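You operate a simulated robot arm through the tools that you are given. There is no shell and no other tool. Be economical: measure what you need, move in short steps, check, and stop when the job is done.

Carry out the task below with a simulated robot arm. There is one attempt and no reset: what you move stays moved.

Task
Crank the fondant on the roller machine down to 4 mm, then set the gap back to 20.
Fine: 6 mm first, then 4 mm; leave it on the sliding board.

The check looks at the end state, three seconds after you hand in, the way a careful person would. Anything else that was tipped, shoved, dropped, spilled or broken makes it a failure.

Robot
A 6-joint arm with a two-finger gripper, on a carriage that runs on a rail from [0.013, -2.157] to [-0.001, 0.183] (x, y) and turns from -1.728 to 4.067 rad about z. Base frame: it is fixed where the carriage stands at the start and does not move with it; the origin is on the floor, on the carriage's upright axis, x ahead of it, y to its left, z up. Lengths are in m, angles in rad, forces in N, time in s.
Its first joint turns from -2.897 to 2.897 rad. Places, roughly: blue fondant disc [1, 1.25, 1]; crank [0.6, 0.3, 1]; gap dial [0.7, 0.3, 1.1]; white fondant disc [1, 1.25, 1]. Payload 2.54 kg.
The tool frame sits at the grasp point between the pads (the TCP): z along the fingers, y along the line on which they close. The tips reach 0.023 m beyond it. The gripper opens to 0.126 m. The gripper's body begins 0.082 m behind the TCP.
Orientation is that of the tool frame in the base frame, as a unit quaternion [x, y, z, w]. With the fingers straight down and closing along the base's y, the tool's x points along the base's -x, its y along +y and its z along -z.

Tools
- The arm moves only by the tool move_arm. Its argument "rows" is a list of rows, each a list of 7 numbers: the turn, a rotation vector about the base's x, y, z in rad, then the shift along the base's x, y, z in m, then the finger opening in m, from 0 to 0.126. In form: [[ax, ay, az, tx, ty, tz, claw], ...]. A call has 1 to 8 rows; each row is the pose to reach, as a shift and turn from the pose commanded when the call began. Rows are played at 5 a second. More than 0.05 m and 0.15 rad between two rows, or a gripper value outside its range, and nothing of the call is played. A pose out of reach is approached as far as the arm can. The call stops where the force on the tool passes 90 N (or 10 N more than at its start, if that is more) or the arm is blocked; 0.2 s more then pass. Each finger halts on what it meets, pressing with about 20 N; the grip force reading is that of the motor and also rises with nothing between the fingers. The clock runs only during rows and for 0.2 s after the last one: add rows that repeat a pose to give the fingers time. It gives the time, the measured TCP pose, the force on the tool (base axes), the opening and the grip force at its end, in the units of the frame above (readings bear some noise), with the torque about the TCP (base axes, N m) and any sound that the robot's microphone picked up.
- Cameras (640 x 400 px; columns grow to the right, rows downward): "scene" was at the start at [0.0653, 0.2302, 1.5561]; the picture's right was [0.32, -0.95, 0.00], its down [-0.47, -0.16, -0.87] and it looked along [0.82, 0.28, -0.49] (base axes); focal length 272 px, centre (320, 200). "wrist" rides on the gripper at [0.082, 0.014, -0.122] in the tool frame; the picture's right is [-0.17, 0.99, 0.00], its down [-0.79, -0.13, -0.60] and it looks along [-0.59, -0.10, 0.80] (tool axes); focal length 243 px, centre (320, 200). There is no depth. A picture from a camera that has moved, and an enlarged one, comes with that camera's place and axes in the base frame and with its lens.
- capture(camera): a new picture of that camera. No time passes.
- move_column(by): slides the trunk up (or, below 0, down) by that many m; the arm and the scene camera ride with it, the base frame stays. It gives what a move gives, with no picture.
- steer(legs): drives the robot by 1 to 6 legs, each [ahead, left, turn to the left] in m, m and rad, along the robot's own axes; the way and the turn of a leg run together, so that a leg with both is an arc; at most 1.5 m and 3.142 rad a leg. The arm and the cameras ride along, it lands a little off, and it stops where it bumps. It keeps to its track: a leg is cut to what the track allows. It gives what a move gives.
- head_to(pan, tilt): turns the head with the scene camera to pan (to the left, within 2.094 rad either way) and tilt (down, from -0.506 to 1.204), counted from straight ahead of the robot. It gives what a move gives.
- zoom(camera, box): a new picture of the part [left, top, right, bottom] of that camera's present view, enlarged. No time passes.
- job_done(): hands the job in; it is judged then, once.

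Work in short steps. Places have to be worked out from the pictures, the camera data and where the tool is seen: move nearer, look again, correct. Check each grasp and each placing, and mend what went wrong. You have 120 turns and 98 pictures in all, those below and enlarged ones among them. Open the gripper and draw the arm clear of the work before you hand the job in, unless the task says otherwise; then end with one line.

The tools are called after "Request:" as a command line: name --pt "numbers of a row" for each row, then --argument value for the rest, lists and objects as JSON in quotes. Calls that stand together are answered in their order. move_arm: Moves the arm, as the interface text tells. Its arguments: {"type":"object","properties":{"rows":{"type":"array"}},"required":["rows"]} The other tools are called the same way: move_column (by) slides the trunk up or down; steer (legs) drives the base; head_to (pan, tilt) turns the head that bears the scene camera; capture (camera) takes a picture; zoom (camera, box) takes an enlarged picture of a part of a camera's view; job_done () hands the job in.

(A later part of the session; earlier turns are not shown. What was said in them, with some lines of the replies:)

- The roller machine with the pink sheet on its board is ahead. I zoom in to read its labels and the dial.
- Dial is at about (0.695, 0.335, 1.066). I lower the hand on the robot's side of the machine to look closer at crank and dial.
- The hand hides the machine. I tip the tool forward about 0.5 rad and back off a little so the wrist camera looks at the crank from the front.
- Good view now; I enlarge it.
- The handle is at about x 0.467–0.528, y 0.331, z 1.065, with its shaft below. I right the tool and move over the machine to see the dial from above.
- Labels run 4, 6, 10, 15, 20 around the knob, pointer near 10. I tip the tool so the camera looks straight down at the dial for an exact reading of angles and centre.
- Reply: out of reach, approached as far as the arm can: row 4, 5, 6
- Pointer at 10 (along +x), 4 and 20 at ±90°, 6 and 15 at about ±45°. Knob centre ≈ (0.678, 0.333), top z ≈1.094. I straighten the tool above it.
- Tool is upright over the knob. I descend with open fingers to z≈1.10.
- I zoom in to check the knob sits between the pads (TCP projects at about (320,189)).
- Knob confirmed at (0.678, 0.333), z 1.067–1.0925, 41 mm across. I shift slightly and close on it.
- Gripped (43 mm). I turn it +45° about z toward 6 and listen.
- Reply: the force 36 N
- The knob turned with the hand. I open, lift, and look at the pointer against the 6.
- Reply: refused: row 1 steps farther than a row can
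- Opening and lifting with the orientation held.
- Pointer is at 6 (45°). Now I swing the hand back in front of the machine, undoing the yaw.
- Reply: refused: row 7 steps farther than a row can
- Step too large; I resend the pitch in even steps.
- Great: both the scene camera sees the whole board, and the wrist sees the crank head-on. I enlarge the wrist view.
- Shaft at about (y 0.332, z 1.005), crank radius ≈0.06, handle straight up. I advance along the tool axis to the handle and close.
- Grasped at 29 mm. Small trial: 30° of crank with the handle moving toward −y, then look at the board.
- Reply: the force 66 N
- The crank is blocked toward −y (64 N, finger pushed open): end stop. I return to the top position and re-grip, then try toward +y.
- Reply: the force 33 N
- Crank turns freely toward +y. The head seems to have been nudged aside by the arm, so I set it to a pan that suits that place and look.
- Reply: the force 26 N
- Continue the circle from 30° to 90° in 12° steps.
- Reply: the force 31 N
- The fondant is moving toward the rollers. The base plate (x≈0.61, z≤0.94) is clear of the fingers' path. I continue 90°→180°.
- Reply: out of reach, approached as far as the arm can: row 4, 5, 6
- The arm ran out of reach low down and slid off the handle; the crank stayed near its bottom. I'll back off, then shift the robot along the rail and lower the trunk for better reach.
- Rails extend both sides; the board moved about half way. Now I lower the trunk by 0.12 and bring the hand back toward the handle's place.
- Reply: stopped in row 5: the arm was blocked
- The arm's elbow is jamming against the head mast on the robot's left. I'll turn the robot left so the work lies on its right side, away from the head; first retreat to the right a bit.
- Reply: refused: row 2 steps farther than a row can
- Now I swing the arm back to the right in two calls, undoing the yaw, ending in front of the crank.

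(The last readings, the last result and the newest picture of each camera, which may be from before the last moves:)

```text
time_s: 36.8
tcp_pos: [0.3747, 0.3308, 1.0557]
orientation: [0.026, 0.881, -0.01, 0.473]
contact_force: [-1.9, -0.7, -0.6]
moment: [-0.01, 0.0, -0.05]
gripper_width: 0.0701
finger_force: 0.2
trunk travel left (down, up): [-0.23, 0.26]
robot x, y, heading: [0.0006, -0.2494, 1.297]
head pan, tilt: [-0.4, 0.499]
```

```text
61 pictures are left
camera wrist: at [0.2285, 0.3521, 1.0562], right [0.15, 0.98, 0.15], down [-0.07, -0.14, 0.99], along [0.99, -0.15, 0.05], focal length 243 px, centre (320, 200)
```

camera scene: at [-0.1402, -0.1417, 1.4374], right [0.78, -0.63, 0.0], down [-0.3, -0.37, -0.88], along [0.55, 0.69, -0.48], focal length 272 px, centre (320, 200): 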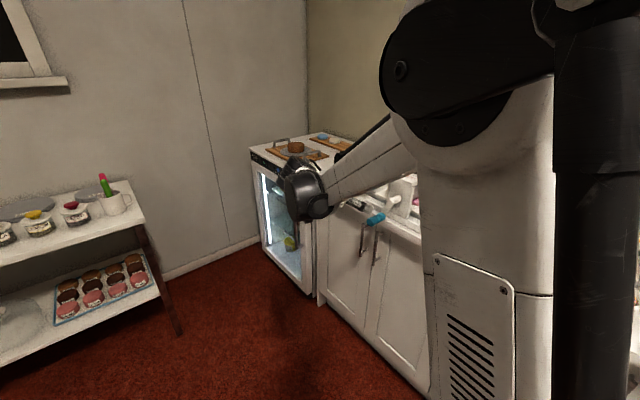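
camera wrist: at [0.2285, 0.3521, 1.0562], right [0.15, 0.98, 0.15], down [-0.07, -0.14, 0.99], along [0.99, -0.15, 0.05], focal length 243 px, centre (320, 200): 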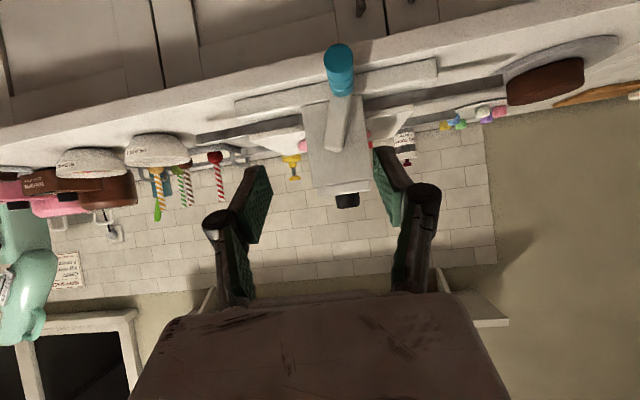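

Handle is now at about (y 0.352, z 0.938): radius ≈0.0635, shaft (0.332, 1.0). I move to a pre-grasp and then along the tool axis onto it.

Request:
move_arm --pt "0 0 0 0.0 0.01 -0.035 0.07" --pt "0 0 0 0.025 0.021 -0.06 0.07" --pt "0 0 0 0.055 0.021 -0.08 0.07" --pt "0 0 0 0.085 0.021 -0.1 0.07" --pt "0 0 0 0.11 0.021 -0.117 0.07" --pt "0 0 0 0.11 0.021 -0.117 0.07"

Request:
capture --camera "wrist"

```text
time_s: 38.2
tcp_pos: [0.485, 0.3514, 0.939]
orientation: [0.027, 0.881, -0.011, 0.471]
contact_force: [0.5, -0.6, -0.3]
moment: [-0.01, 0.0, -0.02]
gripper_width: 0.0701
finger_force: 0.0
trunk travel left (down, up): [-0.23, 0.26]
robot x, y, heading: [0.0022, -0.246, 1.297]
head pan, tilt: [-0.4, 0.499]
```

```text
60 pictures are left
camera wrist: at [0.3377, 0.3723, 0.9406], right [0.15, 0.98, 0.15], down [-0.07, -0.14, 0.99], along [0.99, -0.15, 0.05], focal length 243 px, centre (320, 200)
```

wrist: 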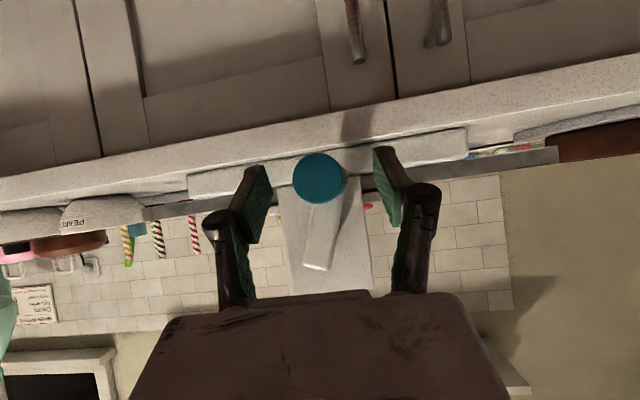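

Reach is fine here. I centre, close on the handle.

Request:
move_arm --pt "0 0 0 0.003 0.002 -0.002 0.05" --pt "0 0 0 0.003 0.002 -0.002 0.02" --pt "0 0 0 0.003 0.002 -0.002 0.02" --pt "0 0 0 0.003 0.002 -0.002 0.02"

Request:
move_arm --pt "0 0 0 0 -0.0166 -0.0034 0.02" --pt "0 0 0 0 -0.0336 -0.0023 0.02" --pt "0 0 0 0 -0.0497 0.003 0.02" --pt "0 0 0 0 -0.0638 0.0124 0.02" --pt "0 0 0 0 -0.075 0.0251 0.02" --pt "0 0 0 0 -0.0826 0.0403 0.02" --pt "0 0 0 0 -0.086 0.0569 0.02"

Request:
capture --camera "wrist"

```text
time_s: 39.2
tcp_pos: [0.4872, 0.3525, 0.94]
orientation: [0.026, 0.881, -0.01, 0.472]
contact_force: [0.5, -0.2, -0.8]
moment: [-0.01, 0.05, 0.1]
gripper_width: 0.0294
finger_force: 44.7
trunk travel left (down, up): [-0.23, 0.26]
robot x, y, heading: [0.0014, -0.2473, 1.295]
head pan, tilt: [-0.4, 0.499]
```

```text
time_s: 40.8
tcp_pos: [0.4871, 0.2689, 0.9966]
orientation: [0.024, 0.881, -0.009, 0.473]
contact_force: [-13.0, 14.5, -0.2]
moment: [0.1, 0.25, 0.57]
gripper_width: 0.0296
finger_force: 45.0
trunk travel left (down, up): [-0.23, 0.26]
robot x, y, heading: [0.0017, -0.2515, 1.297]
head pan, tilt: [-0.4, 0.499]
```

```text
59 pictures are left
camera wrist: at [0.3415, 0.2895, 0.997], right [0.14, 0.98, 0.15], down [-0.07, -0.14, 0.99], along [0.99, -0.15, 0.05], focal length 243 px, centre (320, 200)
```

wrist: 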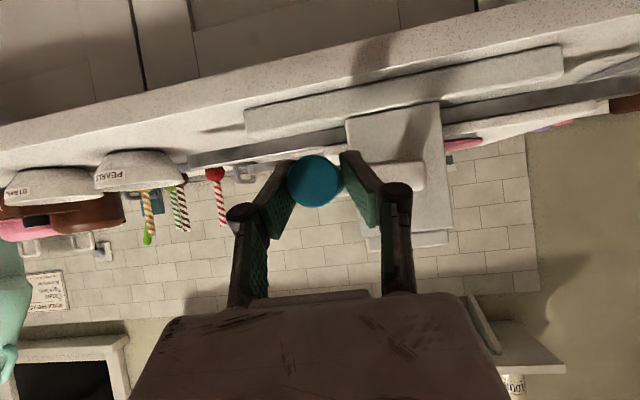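

The fondant is emerging on the left. I carry on 266°→371°.

Request:
move_arm --pt "0 0 0 0 0.001 0.0167 0.02" --pt "0 0 0 0 0.0063 0.0325 0.02" --pt "0 0 0 0 0.0155 0.0465 0.02" --pt "0 0 0 0 0.0281 0.0575 0.02" --pt "0 0 0 0 0.043 0.065 0.02" --pt "0 0 0 0 0.0594 0.0683 0.02" --pt "0 0 0 0 0.0761 0.0673 0.02"

Request:
capture --camera "wrist"

```text
time_s: 42.4
tcp_pos: [0.4894, 0.3344, 1.0652]
orientation: [0.028, 0.881, -0.011, 0.472]
contact_force: [-37.0, -36.4, -7.4]
moment: [-0.23, 0.52, -0.92]
gripper_width: 0.0297
finger_force: 44.7
trunk travel left (down, up): [-0.23, 0.26]
robot x, y, heading: [0.003, -0.2488, 1.293]
head pan, tilt: [-0.4, 0.499]
```

```text
58 pictures are left
camera wrist: at [0.3425, 0.3576, 1.0665], right [0.15, 0.98, 0.14], down [-0.07, -0.14, 0.99], along [0.99, -0.16, 0.05], focal length 243 px, centre (320, 200)
```

wrist: 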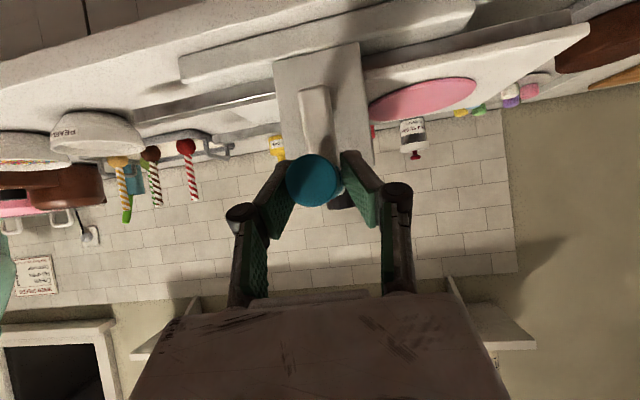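

One full turn carries the board to the left stop; the fondant has passed completely. I relax the push, open and back off.

Request:
move_arm --pt "0 0 0 0 -0.011 0.001 0.02" --pt "0 0 0 0 -0.011 0.001 0.06" --pt "0 0 0 0 -0.011 0.001 0.07" --pt "0 0 0 -0.033 -0.011 0.023 0.07" --pt "0 0 0 -0.066 -0.011 0.045 0.08" --pt "0 0 0 -0.09 -0.011 0.065 0.08" --pt "0 0 0 -0.09 -0.011 0.11 0.08"

Request:
capture --camera "wrist"

```text
time_s: 44.0
tcp_pos: [0.3986, 0.3287, 1.1725]
orientation: [0.025, 0.88, -0.009, 0.473]
contact_force: [0.5, 0.3, -0.6]
moment: [0.0, -0.02, -0.01]
gripper_width: 0.0801
finger_force: 0.1
trunk travel left (down, up): [-0.23, 0.26]
robot x, y, heading: [0.0026, -0.2506, 1.297]
head pan, tilt: [-0.4, 0.499]
```

```text
57 pictures are left
camera wrist: at [0.2522, 0.3515, 1.1735], right [0.15, 0.98, 0.15], down [-0.07, -0.14, 0.99], along [0.99, -0.15, 0.05], focal length 243 px, centre (320, 200)
```

wrist: 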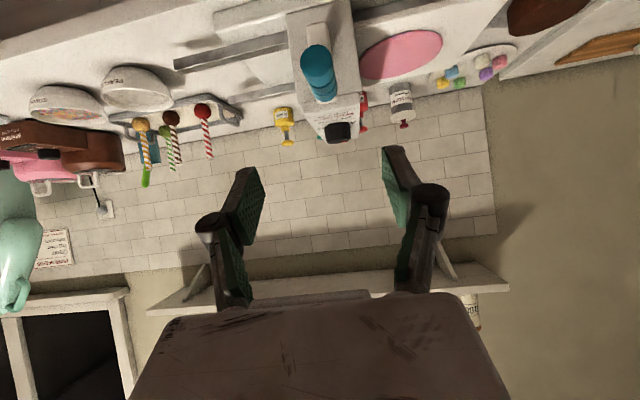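

Crank stays put at top. Now straighten the tool and travel over the dial.

Request:
move_arm --pt "0 0.14 0 0 0 0.02 0.1" --pt "0 0.28 0 0 0 0.035 0.1" --pt "0 0.42 0 0.02 0 0.035 0.1" --pt "0 0.56 0 0.05 0 0.035 0.1" --pt "0 0.7 0 0.09 0 0.035 0.1" --pt "0 0.84 0 0.13 0 0.035 0.1" --pt "0 0.98 0 0.17 0 0.035 0.1" --pt "0 0.98 0 0.21 0.003 0.035 0.1"

Request:
move_arm --pt "0 0 0 0.035 0 -0.01 0.1" --pt "0 0 0 0.068 0.001 -0.03 0.1" --pt "0 0 0 0.068 0.001 -0.05 0.1" --pt "0 0 0 0.068 0.001 -0.05 0.1"

Request:
zoom --camera "wrist" --box '[220, 80, 420, 205]'

Request:
capture --camera "scene"

```text
time_s: 45.8
tcp_pos: [0.6095, 0.3325, 1.2063]
orientation: [0.018, 1.0, -0.02, 0.001]
contact_force: [0.2, -0.3, -0.1]
moment: [-0.01, 0.04, 0.04]
gripper_width: 0.1
finger_force: 0.1
trunk travel left (down, up): [-0.23, 0.26]
robot x, y, heading: [0.001, -0.248, 1.295]
head pan, tilt: [-0.4, 0.499]
```

```text
time_s: 46.8
tcp_pos: [0.6741, 0.3307, 1.1537]
orientation: [0.018, 1.0, -0.02, 0.002]
contact_force: [-0.3, 0.3, 0.4]
moment: [0.01, 0.02, -0.01]
gripper_width: 0.0999
finger_force: 0.0
out of reach, approached as far as the arm can: row 2, 3, 4
trunk travel left (down, up): [-0.23, 0.26]
robot x, y, heading: [-0.0002, -0.2484, 1.298]
head pan, tilt: [-0.4, 0.499]
```

```text
3.20 times, centred on (320, 142) of wrist
camera zoom: at [0.5912, 0.3535, 1.276], right [0.2, 0.98, -0.04], down [0.78, -0.14, 0.61], along [0.59, -0.15, -0.79], focal length 776 px, centre (320, 384)
```

zoom: 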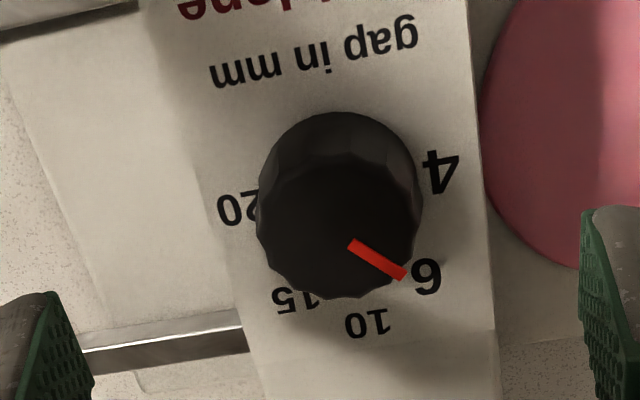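

```text
55 pictures are left
camera scene: at [-0.1397, -0.1416, 1.4375], right [0.78, -0.63, 0.0], down [-0.3, -0.37, -0.88], along [0.55, 0.69, -0.48], focal length 272 px, centre (320, 200)
```

scene: 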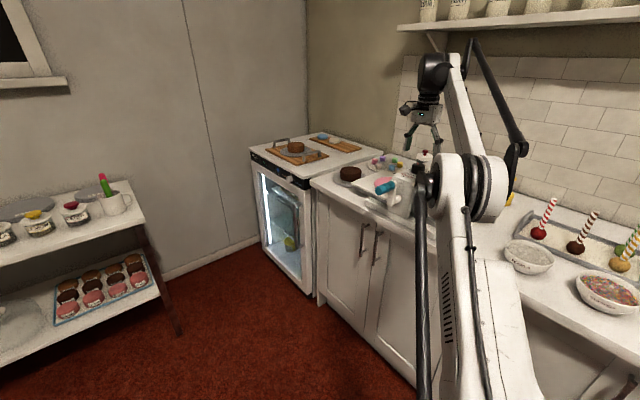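

Slightly out of reach here. I drive about 0.12 m along the rail toward the machine and recentre the hand.

Request:
steer --legs '[[0.115, -0.032, 0]]'

```text
time_s: 48.1
tcp_pos: [0.6706, 0.4347, 1.1545]
orientation: [0.016, 1.0, -0.02, 0.003]
contact_force: [0.5, -0.2, 0.1]
moment: [-0.04, 0.02, 0.03]
gripper_width: 0.1
finger_force: 0.1
trunk travel left (down, up): [-0.23, 0.26]
robot x, y, heading: [0.0025, -0.1461, 1.298]
head pan, tilt: [-0.4, 0.499]
```

Recentring over the knob and descending.

Request:
move_arm --pt "0 0 0 0.004 -0.045 0 0.1" --pt "0 0 0 0.007 -0.09 0 0.1" --pt "0 0 0 0.007 -0.102 -0.02 0.1" --pt "0 0 0 0.007 -0.102 -0.05 0.1" --pt "0 0 0 0.007 -0.102 -0.058 0.1" --pt "0 0 0 0.007 -0.102 -0.058 0.1"

Request:
zoom --camera "wrist" --box '[220, 100, 420, 225]'

```text
time_s: 49.5
tcp_pos: [0.6767, 0.3337, 1.0945]
orientation: [0.017, 1.0, -0.02, 0.003]
contact_force: [-0.2, -0.3, 0.5]
moment: [0.01, -0.04, -0.01]
gripper_width: 0.1001
finger_force: 0.1
trunk travel left (down, up): [-0.23, 0.26]
robot x, y, heading: [0.0022, -0.1472, 1.302]
head pan, tilt: [-0.4, 0.499]
```

```text
3.20 times, centred on (320, 162) of wrist
camera zoom: at [0.5949, 0.3554, 1.2173], right [0.2, 0.98, -0.04], down [0.78, -0.13, 0.61], along [0.59, -0.15, -0.79], focal length 776 px, centre (320, 320)
```

zoom: 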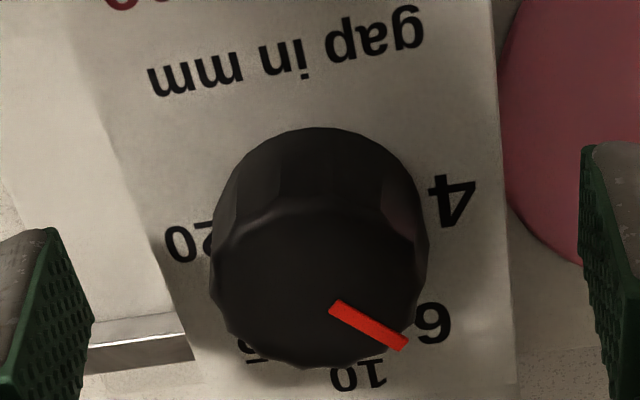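

Centred. I close on the knob, then turn +45° to 4.

Request:
move_arm --pt "0 0 0 0.001 0 0.002 0.07" --pt "0 0 0 0.001 0 0.002 0.05" --pt "0 0 0 0.001 0 0.002 0.036" --pt "0 0 0 0.001 0 0.002 0.036" --pt "0 0 0 0.001 0 0.002 0.036"

Request:
move_arm --pt "0 0 0.13 0 0 0 0.036" --pt "0 0 0.26 0 0 0 0.036" --pt "0 0 0.39 0 0 0 0.036" --pt "0 0 0.52 0 0 0 0.036" --pt "0 0 0.65 0 0 0 0.036" --pt "0 0 0.785 0 0 0 0.036" --pt "0 0 0.785 0 0 0 0.036"

Request:
capture --camera "wrist"

```text
time_s: 50.7
tcp_pos: [0.6779, 0.3327, 1.0971]
orientation: [0.016, 1.0, -0.021, 0.002]
contact_force: [0.4, 2.3, 1.0]
moment: [0.1, -0.07, -0.02]
gripper_width: 0.0432
finger_force: 44.6
trunk travel left (down, up): [-0.23, 0.26]
robot x, y, heading: [0.0029, -0.1465, 1.297]
head pan, tilt: [-0.4, 0.499]
```

```text
time_s: 52.3
tcp_pos: [0.6772, 0.3334, 1.0971]
orientation: [-0.367, 0.93, -0.018, 0.011]
contact_force: [2.8, 21.8, 7.2]
moment: [0.73, -0.02, -0.02]
gripper_width: 0.043
finger_force: 45.2
trunk travel left (down, up): [-0.23, 0.26]
robot x, y, heading: [0.0055, -0.1474, 1.296]
head pan, tilt: [-0.4, 0.499]
```

```text
53 pictures are left
camera wrist: at [0.6043, 0.2912, 1.2194], right [-0.55, 0.83, -0.04], down [0.65, 0.46, 0.61], along [0.52, 0.31, -0.79], focal length 243 px, centre (320, 200)
```

wrist: 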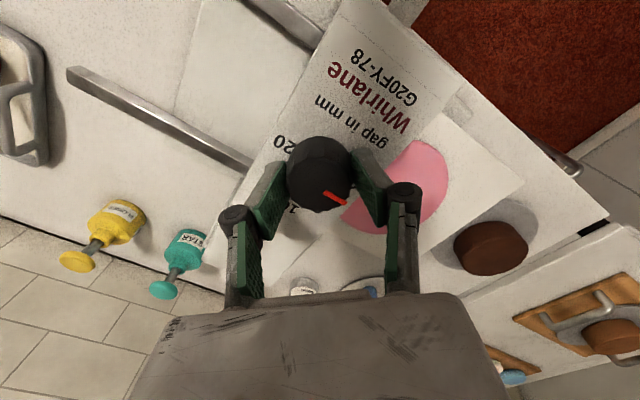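

Turned. I open, lift and check the pointer against the 4.

Request:
move_arm --pt "0 0 0 0 0 0 0.07" --pt "0 0 0 0 0 0 0.09" --pt "0 0 0 0 0 0.03 0.09" --pt "0 0 0 0 0 0.07 0.09" --pt "0 0 0 -0.02 0 0.1 0.09"

Request:
zoom --camera "wrist" --box '[240, 80, 440, 205]'

```text
time_s: 53.5
tcp_pos: [0.6604, 0.3331, 1.1962]
orientation: [-0.367, 0.93, -0.018, 0.009]
contact_force: [1.2, -0.2, -0.3]
moment: [0.02, 0.08, -0.01]
gripper_width: 0.0897
finger_force: 0.1
trunk travel left (down, up): [-0.23, 0.26]
robot x, y, heading: [-0.0011, -0.1466, 1.305]
head pan, tilt: [-0.4, 0.499]
```

```text
3.20 times, centred on (340, 142) of wrist
camera zoom: at [0.5858, 0.2902, 1.3194], right [-0.55, 0.83, -0.04], down [0.65, 0.46, 0.61], along [0.52, 0.31, -0.79], focal length 776 px, centre (256, 384)
```

zoom: 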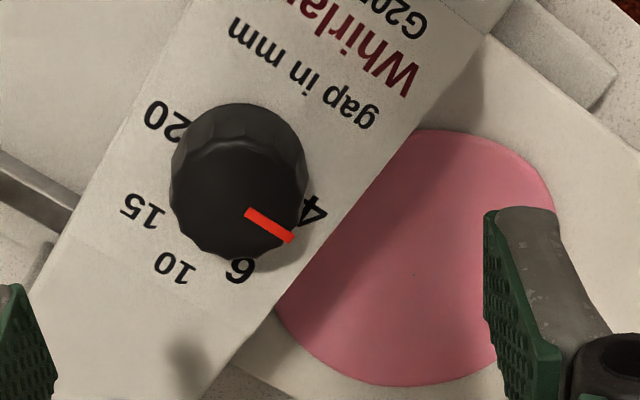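

Pointer is at 90°, i.e. on 4; the fondant has spread. Now back to the crank's front.

Request:
move_arm --pt "0 0 -0.13 -0.04 0 0.0 0.08" --pt "0 0 -0.26 -0.08 0 0.0 0.08" --pt "0 0 -0.39 -0.12 0 0 0.08" --pt "0 0 -0.52 -0.16 0 0 0.08" --pt "0 0 -0.65 -0.2 0 0 0.08" --pt "0 0 -0.76 -0.24 0 0 0.08" --pt "0 0 -0.76 -0.26 0 0 0.08"

Request:
move_arm --pt "0 -0.14 0 0 0.0 -0.01 0.08" --pt "0 -0.28 0 -0.0 0.0 -0.02 0.08" --pt "0 -0.42 0 -0.0 0.0 -0.04 0.08" --pt "0 -0.56 0 -0.0 0.0 -0.06 0.08" --pt "0 -0.7 0 0 0.0 -0.07 0.08" --pt "0 -0.84 0 0 0.0 -0.08 0.08" --pt "0 -0.98 0 0 0.0 -0.08 0.08"

Request:
capture --camera "wrist"

```text
time_s: 55.1
tcp_pos: [0.3947, 0.3343, 1.1983]
orientation: [0.005, 1.0, -0.021, 0.003]
contact_force: [0.3, 1.2, -0.8]
moment: [-0.02, 0.04, -0.02]
gripper_width: 0.0801
finger_force: 0.0
trunk travel left (down, up): [-0.23, 0.26]
robot x, y, heading: [0.0001, -0.145, 1.299]
head pan, tilt: [-0.4, 0.499]
```

```text
time_s: 56.7
tcp_pos: [0.3976, 0.3325, 1.1162]
orientation: [0.014, 0.881, -0.016, 0.473]
contact_force: [-0.3, 0.9, -0.1]
moment: [-0.02, 0.03, 0.01]
gripper_width: 0.0801
finger_force: 0.0
trunk travel left (down, up): [-0.23, 0.26]
robot x, y, heading: [0.0018, -0.1456, 1.298]
head pan, tilt: [-0.4, 0.499]
```

```text
51 pictures are left
camera wrist: at [0.2518, 0.3525, 1.1167], right [0.13, 0.98, 0.12], down [-0.07, -0.12, 0.99], along [0.99, -0.14, 0.05], focal length 243 px, centre (320, 200)
```

wrist: 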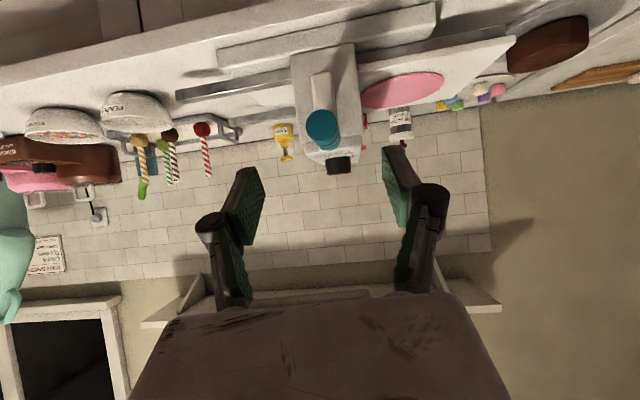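

Handle at top (0.331, 1.065). I advance and grip.

Request:
move_arm --pt "0 0 0 0.03 0 -0.02 0.08" --pt "0 0 0 0.06 -0.001 -0.038 0.08" --pt "0 0 0 0.09 -0.001 -0.052 0.08" --pt "0 0 0 0.09 -0.001 -0.052 0.05" --pt "0 0 0 0.09 -0.001 -0.052 0.02" --pt "0 0 0 0.09 -0.001 -0.052 0.02" --pt "0 0 0 0.09 -0.001 -0.052 0.02"

```text
time_s: 58.3
tcp_pos: [0.4903, 0.3324, 1.0653]
orientation: [0.013, 0.881, -0.015, 0.473]
contact_force: [4.7, -0.3, -3.5]
moment: [0.04, -0.08, 0.09]
gripper_width: 0.0293
finger_force: 44.5
trunk travel left (down, up): [-0.23, 0.26]
robot x, y, heading: [0.0025, -0.1494, 1.296]
head pan, tilt: [-0.4, 0.499]
```

Gripped. Cranking back, handle toward −y: 0→105°.

Request:
move_arm --pt "0 0 0 0 -0.0167 -0.0022 0.02" --pt "0 0 0 0 -0.0323 -0.0086 0.02" --pt "0 0 0 0 -0.0456 -0.0189 0.02" --pt "0 0 0 0 -0.0559 -0.0323 0.02" --pt "0 0 0 0 -0.0623 -0.0478 0.02" --pt "0 0 0 0 -0.0645 -0.0645 0.02" --pt "0 0 0 0 -0.0623 -0.0812 0.02"

Request:
capture --camera "wrist"

```text
time_s: 59.9
tcp_pos: [0.4911, 0.2702, 0.9825]
orientation: [0.012, 0.881, -0.015, 0.472]
contact_force: [29.7, 22.5, 4.4]
moment: [0.09, -0.06, 0.39]
gripper_width: 0.0293
finger_force: 45.2
trunk travel left (down, up): [-0.23, 0.26]
robot x, y, heading: [0.0029, -0.148, 1.293]
head pan, tilt: [-0.4, 0.499]
```

```text
50 pictures are left
camera wrist: at [0.3437, 0.2894, 0.9824], right [0.13, 0.98, 0.12], down [-0.06, -0.12, 0.99], along [0.99, -0.13, 0.05], focal length 243 px, centre (320, 200)
```

wrist: 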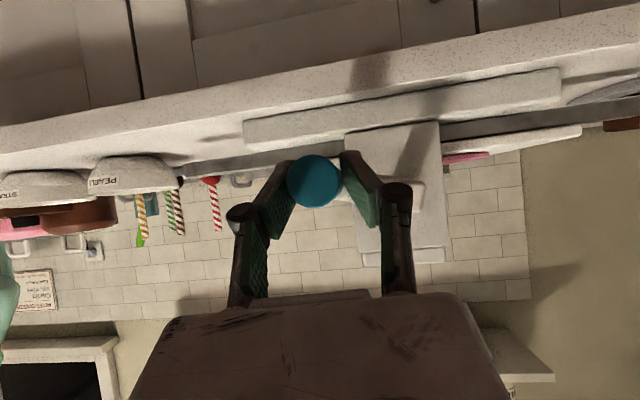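

Going well; continue 105°→210°.

Request:
move_arm --pt "0 0 0 0.002 0.0074 -0.0156 0.02" --pt "0 0 0 0.002 0.0177 -0.0289 0.02" --pt "0 0 0 0.002 0.0301 -0.0392 0.02" --pt "0 0 0 0.002 0.0456 -0.0456 0.02" --pt "0 0 0 0.002 0.0623 -0.0475 0.02" --pt "0 0 0 0.002 0.079 -0.0453 0.02" --pt "0 0 0 0.002 0.0946 -0.0389 0.02"

Request:
capture --camera "wrist"

```text
time_s: 61.5
tcp_pos: [0.49, 0.3659, 0.9448]
orientation: [0.013, 0.881, -0.016, 0.472]
contact_force: [-28.5, 7.7, -13.9]
moment: [0.03, 0.67, 0.24]
gripper_width: 0.0295
finger_force: 45.1
trunk travel left (down, up): [-0.23, 0.26]
robot x, y, heading: [0.0009, -0.1462, 1.296]
head pan, tilt: [-0.4, 0.499]
```

```text
49 pictures are left
camera wrist: at [0.3436, 0.3861, 0.9454], right [0.13, 0.98, 0.12], down [-0.07, -0.11, 0.99], along [0.99, -0.14, 0.05], focal length 243 px, centre (320, 200)
```

wrist: 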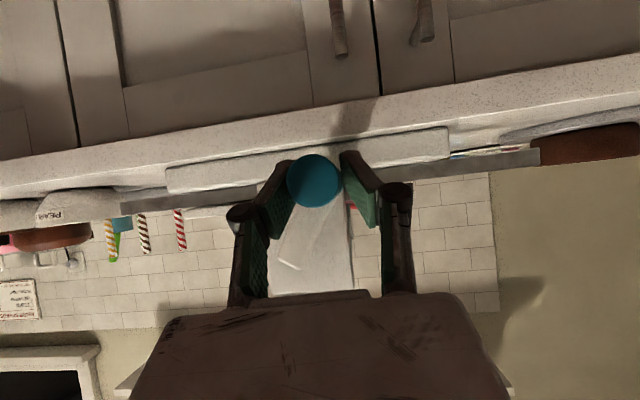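

Continue 210°→315°.

Request:
move_arm --pt "0 0 0 -0.002 0.0134 0.0103 0.02" --pt "0 0 0 -0.002 0.0236 0.0236 0.02" --pt "0 0 0 -0.002 0.0301 0.0392 0.02" --pt "0 0 0 -0.002 0.0315 0.0559 0.02" --pt "0 0 0 -0.002 0.0295 0.0726 0.02" --pt "0 0 0 -0.002 0.0236 0.0881 0.02" --pt "0 0 0 -0.002 0.0134 0.1015 0.02"

Request:
capture --camera "wrist"

```text
time_s: 63.1
tcp_pos: [0.4903, 0.3782, 1.0476]
orientation: [0.014, 0.881, -0.018, 0.473]
contact_force: [20.1, 12.6, 13.5]
moment: [0.07, -1.39, 0.27]
gripper_width: 0.0294
finger_force: 44.8
trunk travel left (down, up): [-0.23, 0.26]
robot x, y, heading: [-0.0041, -0.1534, 1.297]
head pan, tilt: [-0.4, 0.499]
```

```text
48 pictures are left
camera wrist: at [0.3436, 0.3966, 1.0482], right [0.13, 0.98, 0.12], down [-0.07, -0.11, 0.99], along [0.99, -0.14, 0.05], focal length 243 px, centre (320, 200)
```

wrist: 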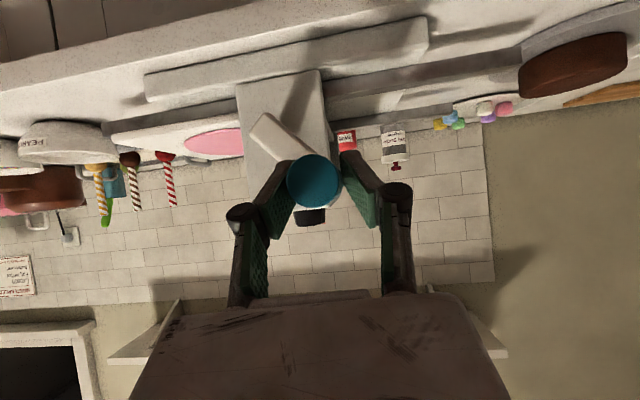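

Finish to about 357° and release.

Request:
move_arm --pt "0 0 0 0.001 -0.0134 0.009 0.02" --pt "0 0 0 0.001 -0.0289 0.0155 0.02" --pt "0 0 0 0.001 -0.0425 0.018 0.02" --pt "0 0 0 0.001 -0.0425 0.018 0.02"

Request:
move_arm --pt "0 0 0 0 0 0 0.05" --pt "0 0 0 0 0 0 0.07" --pt "0 0 0 -0.033 0 0.023 0.07" --pt "0 0 0 -0.066 0 0.045 0.08" --pt "0 0 0 -0.09 0 0.065 0.08" --pt "0 0 0 -0.09 0 0.11 0.08"

Request:
capture --camera "wrist"

```text
time_s: 64.1
tcp_pos: [0.4907, 0.3331, 1.0656]
orientation: [0.014, 0.881, -0.017, 0.472]
contact_force: [15.9, -1.6, 1.5]
moment: [-0.04, -0.19, -0.18]
gripper_width: 0.0294
finger_force: 44.8
trunk travel left (down, up): [-0.23, 0.26]
robot x, y, heading: [0.0014, -0.1475, 1.293]
head pan, tilt: [-0.4, 0.499]
```

```text
time_s: 65.5
tcp_pos: [0.3988, 0.3322, 1.1721]
orientation: [0.013, 0.881, -0.016, 0.472]
contact_force: [-0.5, 0.0, 0.2]
moment: [-0.02, -0.03, -0.03]
gripper_width: 0.0801
finger_force: 0.1
trunk travel left (down, up): [-0.23, 0.26]
robot x, y, heading: [-0.0012, -0.1469, 1.302]
head pan, tilt: [-0.4, 0.499]
```

```text
47 pictures are left
camera wrist: at [0.2532, 0.3519, 1.1731], right [0.13, 0.98, 0.12], down [-0.06, -0.12, 0.99], along [0.99, -0.14, 0.05], focal length 243 px, centre (320, 200)
```

wrist: 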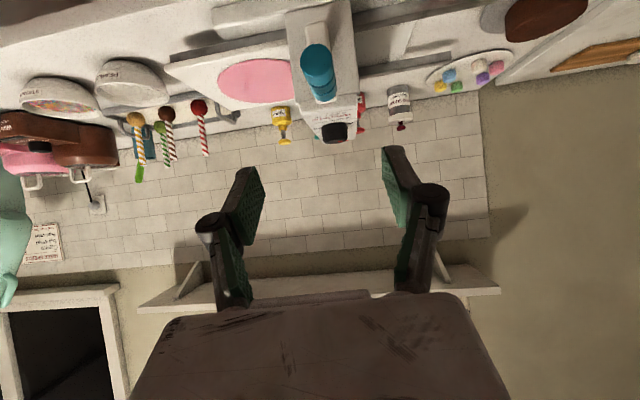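

Second pass done, fondant is back on the right of the board. Now travel to the dial with the tool upright and yawed +0.78.

Request:
move_arm --pt "0 0.14 0 0 0 0.02 0.09" --pt "0 0.28 0 0 0 0.03 0.09" --pt "0 0.42 0 0.02 0 0.03 0.09" --pt "0 0.56 0 0.05 0 0.03 0.09" --pt "0 0.7 0 0.09 0 0.03 0.09" --pt "0 0.84 0 0.13 0 0.03 0.09" --pt "0 0.98 0 0.17 0 0.03 0.09" --pt "0 0.98 0 0.21 0 0.03 0.09"

Request:
move_arm --pt "0 0 0.13 0.02 0 0 0.09" --pt "0 0 0.26 0.04 0 0 0.09" --pt "0 0 0.39 0.06 0.001 -0.01 0.09" --pt "0 0 0.52 0.069 0.001 -0.02 0.09" --pt "0 0 0.65 0.069 0.001 -0.03 0.09" --pt "0 0 0.78 0.069 0.001 -0.05 0.09" --pt "0 0 0.78 0.069 0.001 -0.05 0.09"

Request:
capture --camera "wrist"

```text
time_s: 67.3
tcp_pos: [0.608, 0.3368, 1.2052]
orientation: [0.005, 1.0, -0.021, 0.002]
contact_force: [0.0, -0.1, 0.0]
moment: [0.02, 0.01, 0.01]
gripper_width: 0.09
finger_force: 0.0
trunk travel left (down, up): [-0.23, 0.26]
robot x, y, heading: [0.0001, -0.1465, 1.296]
head pan, tilt: [-0.4, 0.499]
```

```text
time_s: 68.9
tcp_pos: [0.6799, 0.3356, 1.1552]
orientation: [-0.377, 0.926, -0.017, 0.01]
contact_force: [-0.9, 0.1, -0.3]
moment: [-0.02, -0.02, -0.04]
gripper_width: 0.0899
finger_force: 0.0
trunk travel left (down, up): [-0.23, 0.26]
robot x, y, heading: [0.0002, -0.1434, 1.299]
head pan, tilt: [-0.4, 0.499]
```

```text
46 pictures are left
camera wrist: at [0.6069, 0.2922, 1.2766], right [-0.57, 0.82, -0.04], down [0.64, 0.47, 0.61], along [0.52, 0.32, -0.79], focal length 243 px, centre (320, 200)
```

wrist: 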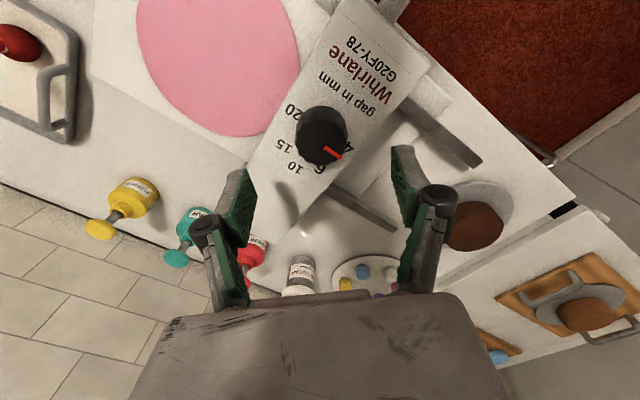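

Descend and grip the knob.

Request:
move_arm --pt "0 0 0 0 -0.001 -0.03 0.09" --pt "0 0 0 0 -0.001 -0.05 0.09" --pt "0 0 0 0 -0.001 -0.058 0.09" --pt "0 0 0 0 -0.001 -0.058 0.06" --pt "0 0 0 0 -0.001 -0.058 0.036" --pt "0 0 0 0 -0.001 -0.058 0.036" --pt "0 0 0 0 -0.001 -0.058 0.036"

Request:
move_arm --pt "0 0 -0.14 0 0 0 0.036" --pt "0 0 -0.28 0 0 0 0.036" --pt "0 0 -0.42 0 0 0 0.036" --pt "0 0 -0.56 0 0 0 0.036" --pt "0 0 -0.7 0 0 0 0.036" --pt "0 0 -0.84 0 0 0 0.036" --pt "0 0 -0.98 0 0 0 0.036" --pt "0 0 -1.12 0 0 0 0.036"

Request:
capture --camera "wrist"

```text
time_s: 70.5
tcp_pos: [0.6798, 0.3348, 1.0953]
orientation: [-0.376, 0.926, -0.017, 0.01]
contact_force: [-0.5, -1.0, -0.8]
moment: [0.05, -0.06, -0.01]
gripper_width: 0.0436
finger_force: 45.5
trunk travel left (down, up): [-0.23, 0.26]
robot x, y, heading: [0.0038, -0.1506, 1.298]
head pan, tilt: [-0.4, 0.499]
```

```text
time_s: 72.3
tcp_pos: [0.6811, 0.3324, 1.0961]
orientation: [0.176, 0.984, -0.021, -0.002]
contact_force: [3.0, -19.8, -27.1]
moment: [-0.29, -0.38, 0.06]
gripper_width: 0.0434
finger_force: 45.1
trunk travel left (down, up): [-0.23, 0.26]
robot x, y, heading: [0.0007, -0.1457, 1.297]
head pan, tilt: [-0.4, 0.499]
```

```text
45 pictures are left
camera wrist: at [0.6095, 0.3791, 1.2188], right [0.5, 0.87, -0.04], down [0.7, -0.37, 0.61], along [0.51, -0.33, -0.79], focal length 243 px, centre (320, 200)
```

wrist: 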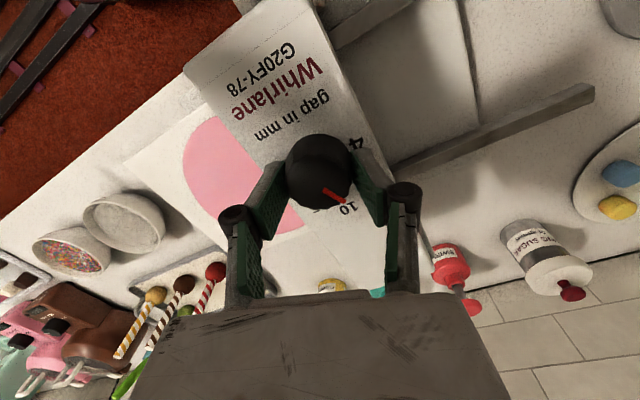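

Turning smoothly; I continue another −1.12 rad in the same grip.

Request:
move_arm --pt "0 0 -0.14 0 0 0 0.036" --pt "0 0 -0.28 0 0 0 0.036" --pt "0 0 -0.42 0 0 0 0.036" --pt "0 0 -0.56 0 0 0 0.036" --pt "0 0 -0.7 0 0 0 0.036" --pt "0 0 -0.84 0 0 0 0.036" --pt "0 0 -0.98 0 0 0 0.036" --pt "0 0 -1.12 0 0 0 0.036"

Request:
capture --camera "wrist"

```text
time_s: 74.1
tcp_pos: [0.6786, 0.3342, 1.0978]
orientation: [0.671, 0.742, -0.016, -0.013]
contact_force: [0.7, -14.7, 10.8]
moment: [-0.38, 0.21, 0.06]
gripper_width: 0.0425
finger_force: 45.1
trunk travel left (down, up): [-0.23, 0.26]
robot x, y, heading: [0.0017, -0.1451, 1.298]
head pan, tilt: [-0.4, 0.499]
```

```text
44 pictures are left
camera wrist: at [0.6883, 0.4191, 1.221], right [1.0, -0.07, -0.04], down [-0.03, -0.8, 0.6], along [-0.07, -0.6, -0.8], focal length 243 px, centre (320, 200)
```

wrist: 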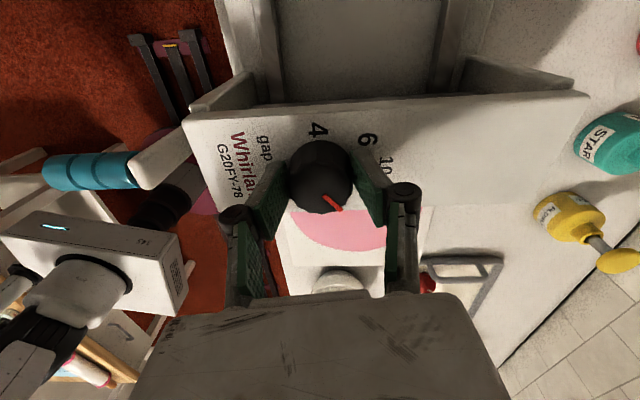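

Remaining −0.90 rad; continue.

Request:
move_arm --pt "0 0 -0.13 0 0 0 0.036" --pt "0 0 -0.26 0 0 0 0.036" --pt "0 0 -0.39 0 0 0 0.036" --pt "0 0 -0.52 0 0 0 0.036" --pt "0 0 -0.65 0 0 0 0.036" --pt "0 0 -0.78 0 0 0 0.036" --pt "0 0 -0.9 0 0 0 0.036" --pt "0 0 -0.9 0 0 0 0.036"

Request:
capture --camera "wrist"

```text
time_s: 75.9
tcp_pos: [0.6797, 0.3332, 1.0974]
orientation: [0.926, 0.377, -0.01, -0.019]
contact_force: [11.9, -10.7, 11.7]
moment: [-0.3, -0.24, 0.75]
gripper_width: 0.0433
finger_force: 44.2
trunk travel left (down, up): [-0.23, 0.26]
robot x, y, heading: [0.001, -0.1455, 1.299]
head pan, tilt: [-0.4, 0.499]
```

```text
43 pictures are left
camera wrist: at [0.7509, 0.3768, 1.2197], right [0.57, -0.82, -0.04], down [-0.64, -0.47, 0.61], along [-0.52, -0.32, -0.79], focal length 243 px, centre (320, 200)
```

wrist: 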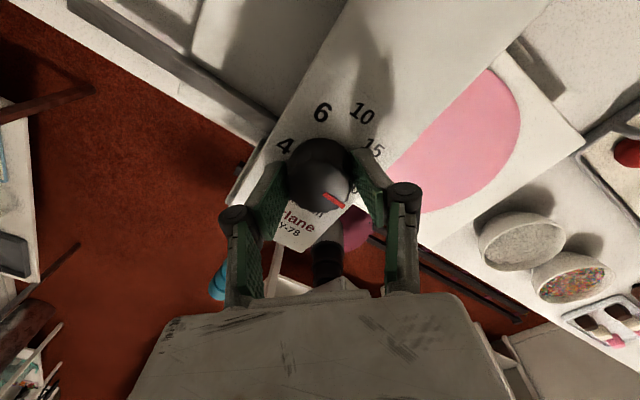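

A slight torque rise suggests the end of the scale. I release, lift, and check.

Request:
move_arm --pt "0 0 0 0 0 0 0.07" --pt "0 0 0 0 0 0 0.09" --pt "0 0 0 0 0 0.03 0.09" --pt "0 0 0 0 0 0.07 0.09" --pt "0 0 0 0.0 0 0.11 0.09"

Request:
zoom --camera "wrist" --box '[220, 80, 420, 205]'

```text
time_s: 77.1
tcp_pos: [0.6765, 0.334, 1.2074]
orientation: [0.926, 0.377, -0.01, -0.017]
contact_force: [0.0, -0.2, 0.3]
moment: [0.02, 0.0, 0.02]
gripper_width: 0.09
finger_force: 0.0
trunk travel left (down, up): [-0.23, 0.26]
robot x, y, heading: [-0.0008, -0.1517, 1.295]
head pan, tilt: [-0.4, 0.499]
```

```text
3.20 times, centred on (320, 142) of wrist
camera zoom: at [0.7474, 0.3793, 1.3305], right [0.57, -0.82, -0.04], down [-0.64, -0.47, 0.61], along [-0.52, -0.32, -0.79], focal length 776 px, centre (320, 384)
```

zoom: 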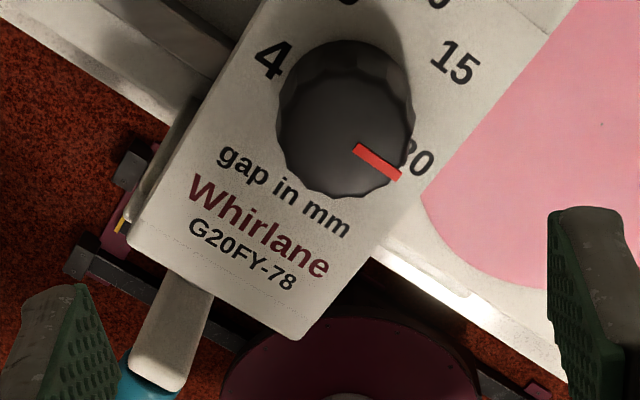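

Pointer measures about −86°; I take a tighter zoom to judge whether it needs a small nudge.

Request:
zoom --camera "wrist" --box '[290, 85, 370, 145]'

```text
6.67 times, centred on (330, 115) of wrist
camera zoom: at [0.7474, 0.3793, 1.3305], right [0.57, -0.82, -0.04], down [-0.64, -0.47, 0.61], along [-0.52, -0.32, -0.79], focal length 1618 px, centre (253, 767)
```

zoom: 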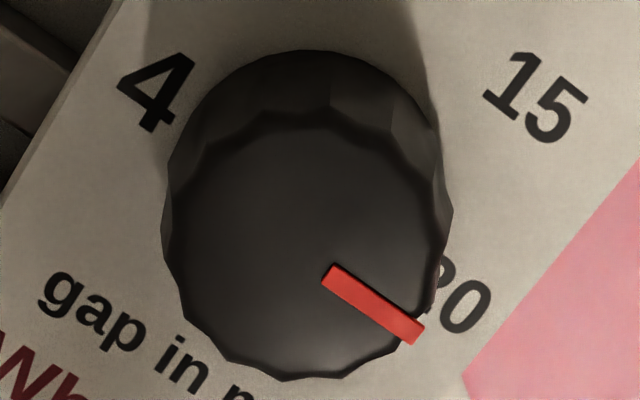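

The pointer is parallel to the text baseline within about 1–2°, so it is on 20. I lift and draw the arm back clear, then look over the whole bench.

Request:
move_arm --pt "0 0 0.14 -0.02 0 0.03 0.09" --pt "0 0 0.28 -0.06 0 0.05 0.09" --pt "0 0 0.42 -0.1 0 0.06 0.09" --pt "0 0 0.56 -0.14 0 0.06 0.09" --pt "0 0 0.7 -0.18 0 0.06 0.09" --pt "0 0 0.84 -0.22 0 0.06 0.09" --pt "0 0 0.98 -0.26 0 0.06 0.09" --pt "0 0 1.12 -0.3 0 0.06 0.09"

Request:
move_arm --pt "0 0 0.14 0 0 0 0.09" --pt "0 0 0.28 0 0 0 0.09" --pt "0 0 0.42 0 0 0 0.09" --pt "0 0 0.56 0 0 0 0.09" --pt "0 0 0.7 0 0 0 0.09" --pt "0 0 0.84 0 0 0 0.09" --pt "0 0 0.98 0 0 0 0.09" --pt "0 0 1.12 0 0 0 0.09"

Request:
capture --camera "wrist"

Request:
capture --camera "scene"

```text
time_s: 78.9
tcp_pos: [0.3772, 0.3343, 1.2679]
orientation: [0.584, 0.812, -0.018, -0.01]
contact_force: [0.2, -0.5, -0.4]
moment: [-0.01, 0.04, -0.03]
gripper_width: 0.0897
finger_force: 0.0
trunk travel left (down, up): [-0.23, 0.26]
robot x, y, heading: [0.0041, -0.1444, 1.297]
head pan, tilt: [-0.4, 0.499]
```

```text
time_s: 80.7
tcp_pos: [0.3788, 0.3352, 1.2672]
orientation: [0.062, 0.998, -0.02, 0.002]
contact_force: [-0.6, -0.3, 0.2]
moment: [0.02, 0.0, 0.0]
gripper_width: 0.0897
finger_force: 0.0
trunk travel left (down, up): [-0.23, 0.26]
robot x, y, heading: [0.0027, -0.1495, 1.302]
head pan, tilt: [-0.4, 0.499]
```

```text
40 pictures are left
camera wrist: at [0.2985, 0.3636, 1.3894], right [0.29, 0.96, -0.04], down [0.77, -0.21, 0.61], along [0.57, -0.21, -0.79], focal length 243 px, centre (320, 200)
```

wrist: 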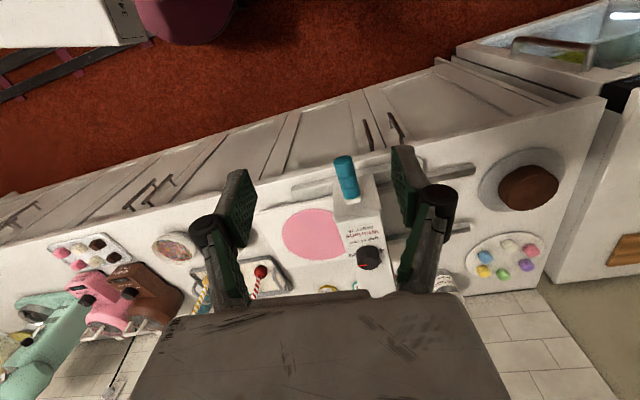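

```text
39 pictures are left
camera scene: at [-0.1409, -0.0412, 1.4374], right [0.78, -0.62, 0.0], down [-0.3, -0.37, -0.88], along [0.55, 0.69, -0.48], focal length 272 px, centre (320, 200)
```

scene: 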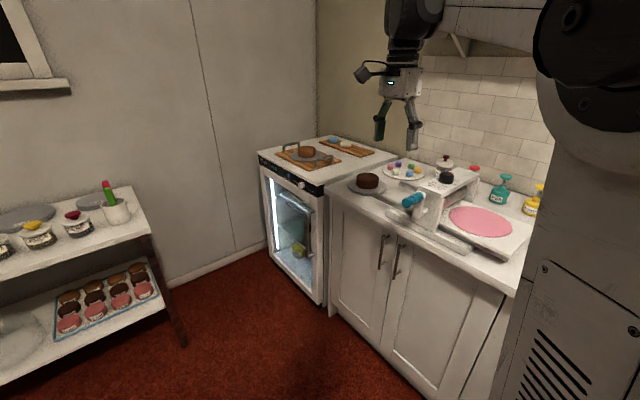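

All surroundings are in place. One zoom on the sheet to verify it.

Request:
zoom --camera "wrist" --box '[250, 150, 400, 290]'

Request:
zoom --camera "scene" --box '[380, 150, 540, 270]'

```text
2.86 times, centred on (325, 220) of wrist
camera zoom: at [0.2985, 0.3636, 1.3894], right [0.29, 0.96, -0.04], down [0.77, -0.21, 0.61], along [0.57, -0.21, -0.79], focal length 693 px, centre (306, 143)
```

zoom: 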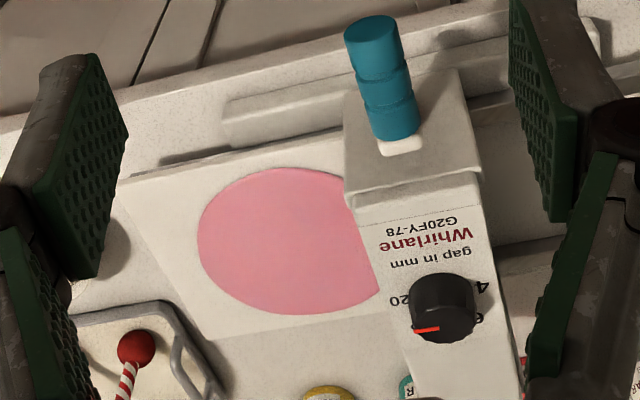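

```text
3.33 times, centred on (460, 210) of scene
camera zoom: at [-0.1409, -0.0412, 1.4374], right [0.78, -0.62, 0.0], down [-0.3, -0.37, -0.88], along [0.55, 0.69, -0.48], focal length 908 px, centre (-147, 167)
```

zoom: 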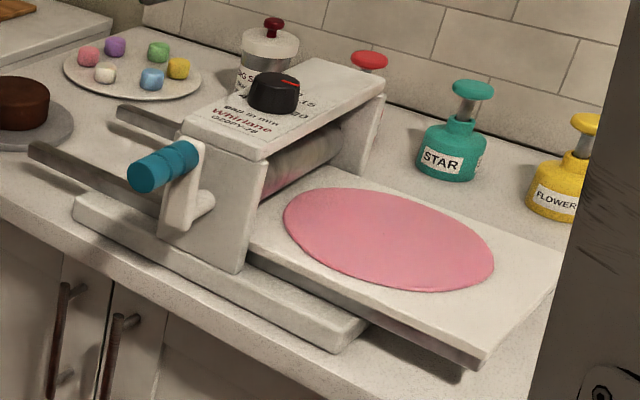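

The sheet lies thin and whole on the board, clear of the roller. The dial is on 20 and the arm is clear, so I hand in.

Request:
job_done

```text
The job is handed in.
```

I rolled the fondant at 6 mm, then at 4 mm. It lies whole on the sliding board, clear of the roller, and the gap dial is back on 20. I judged the dial settings by eye from the pointer and didn't measure the sheet's thickness.
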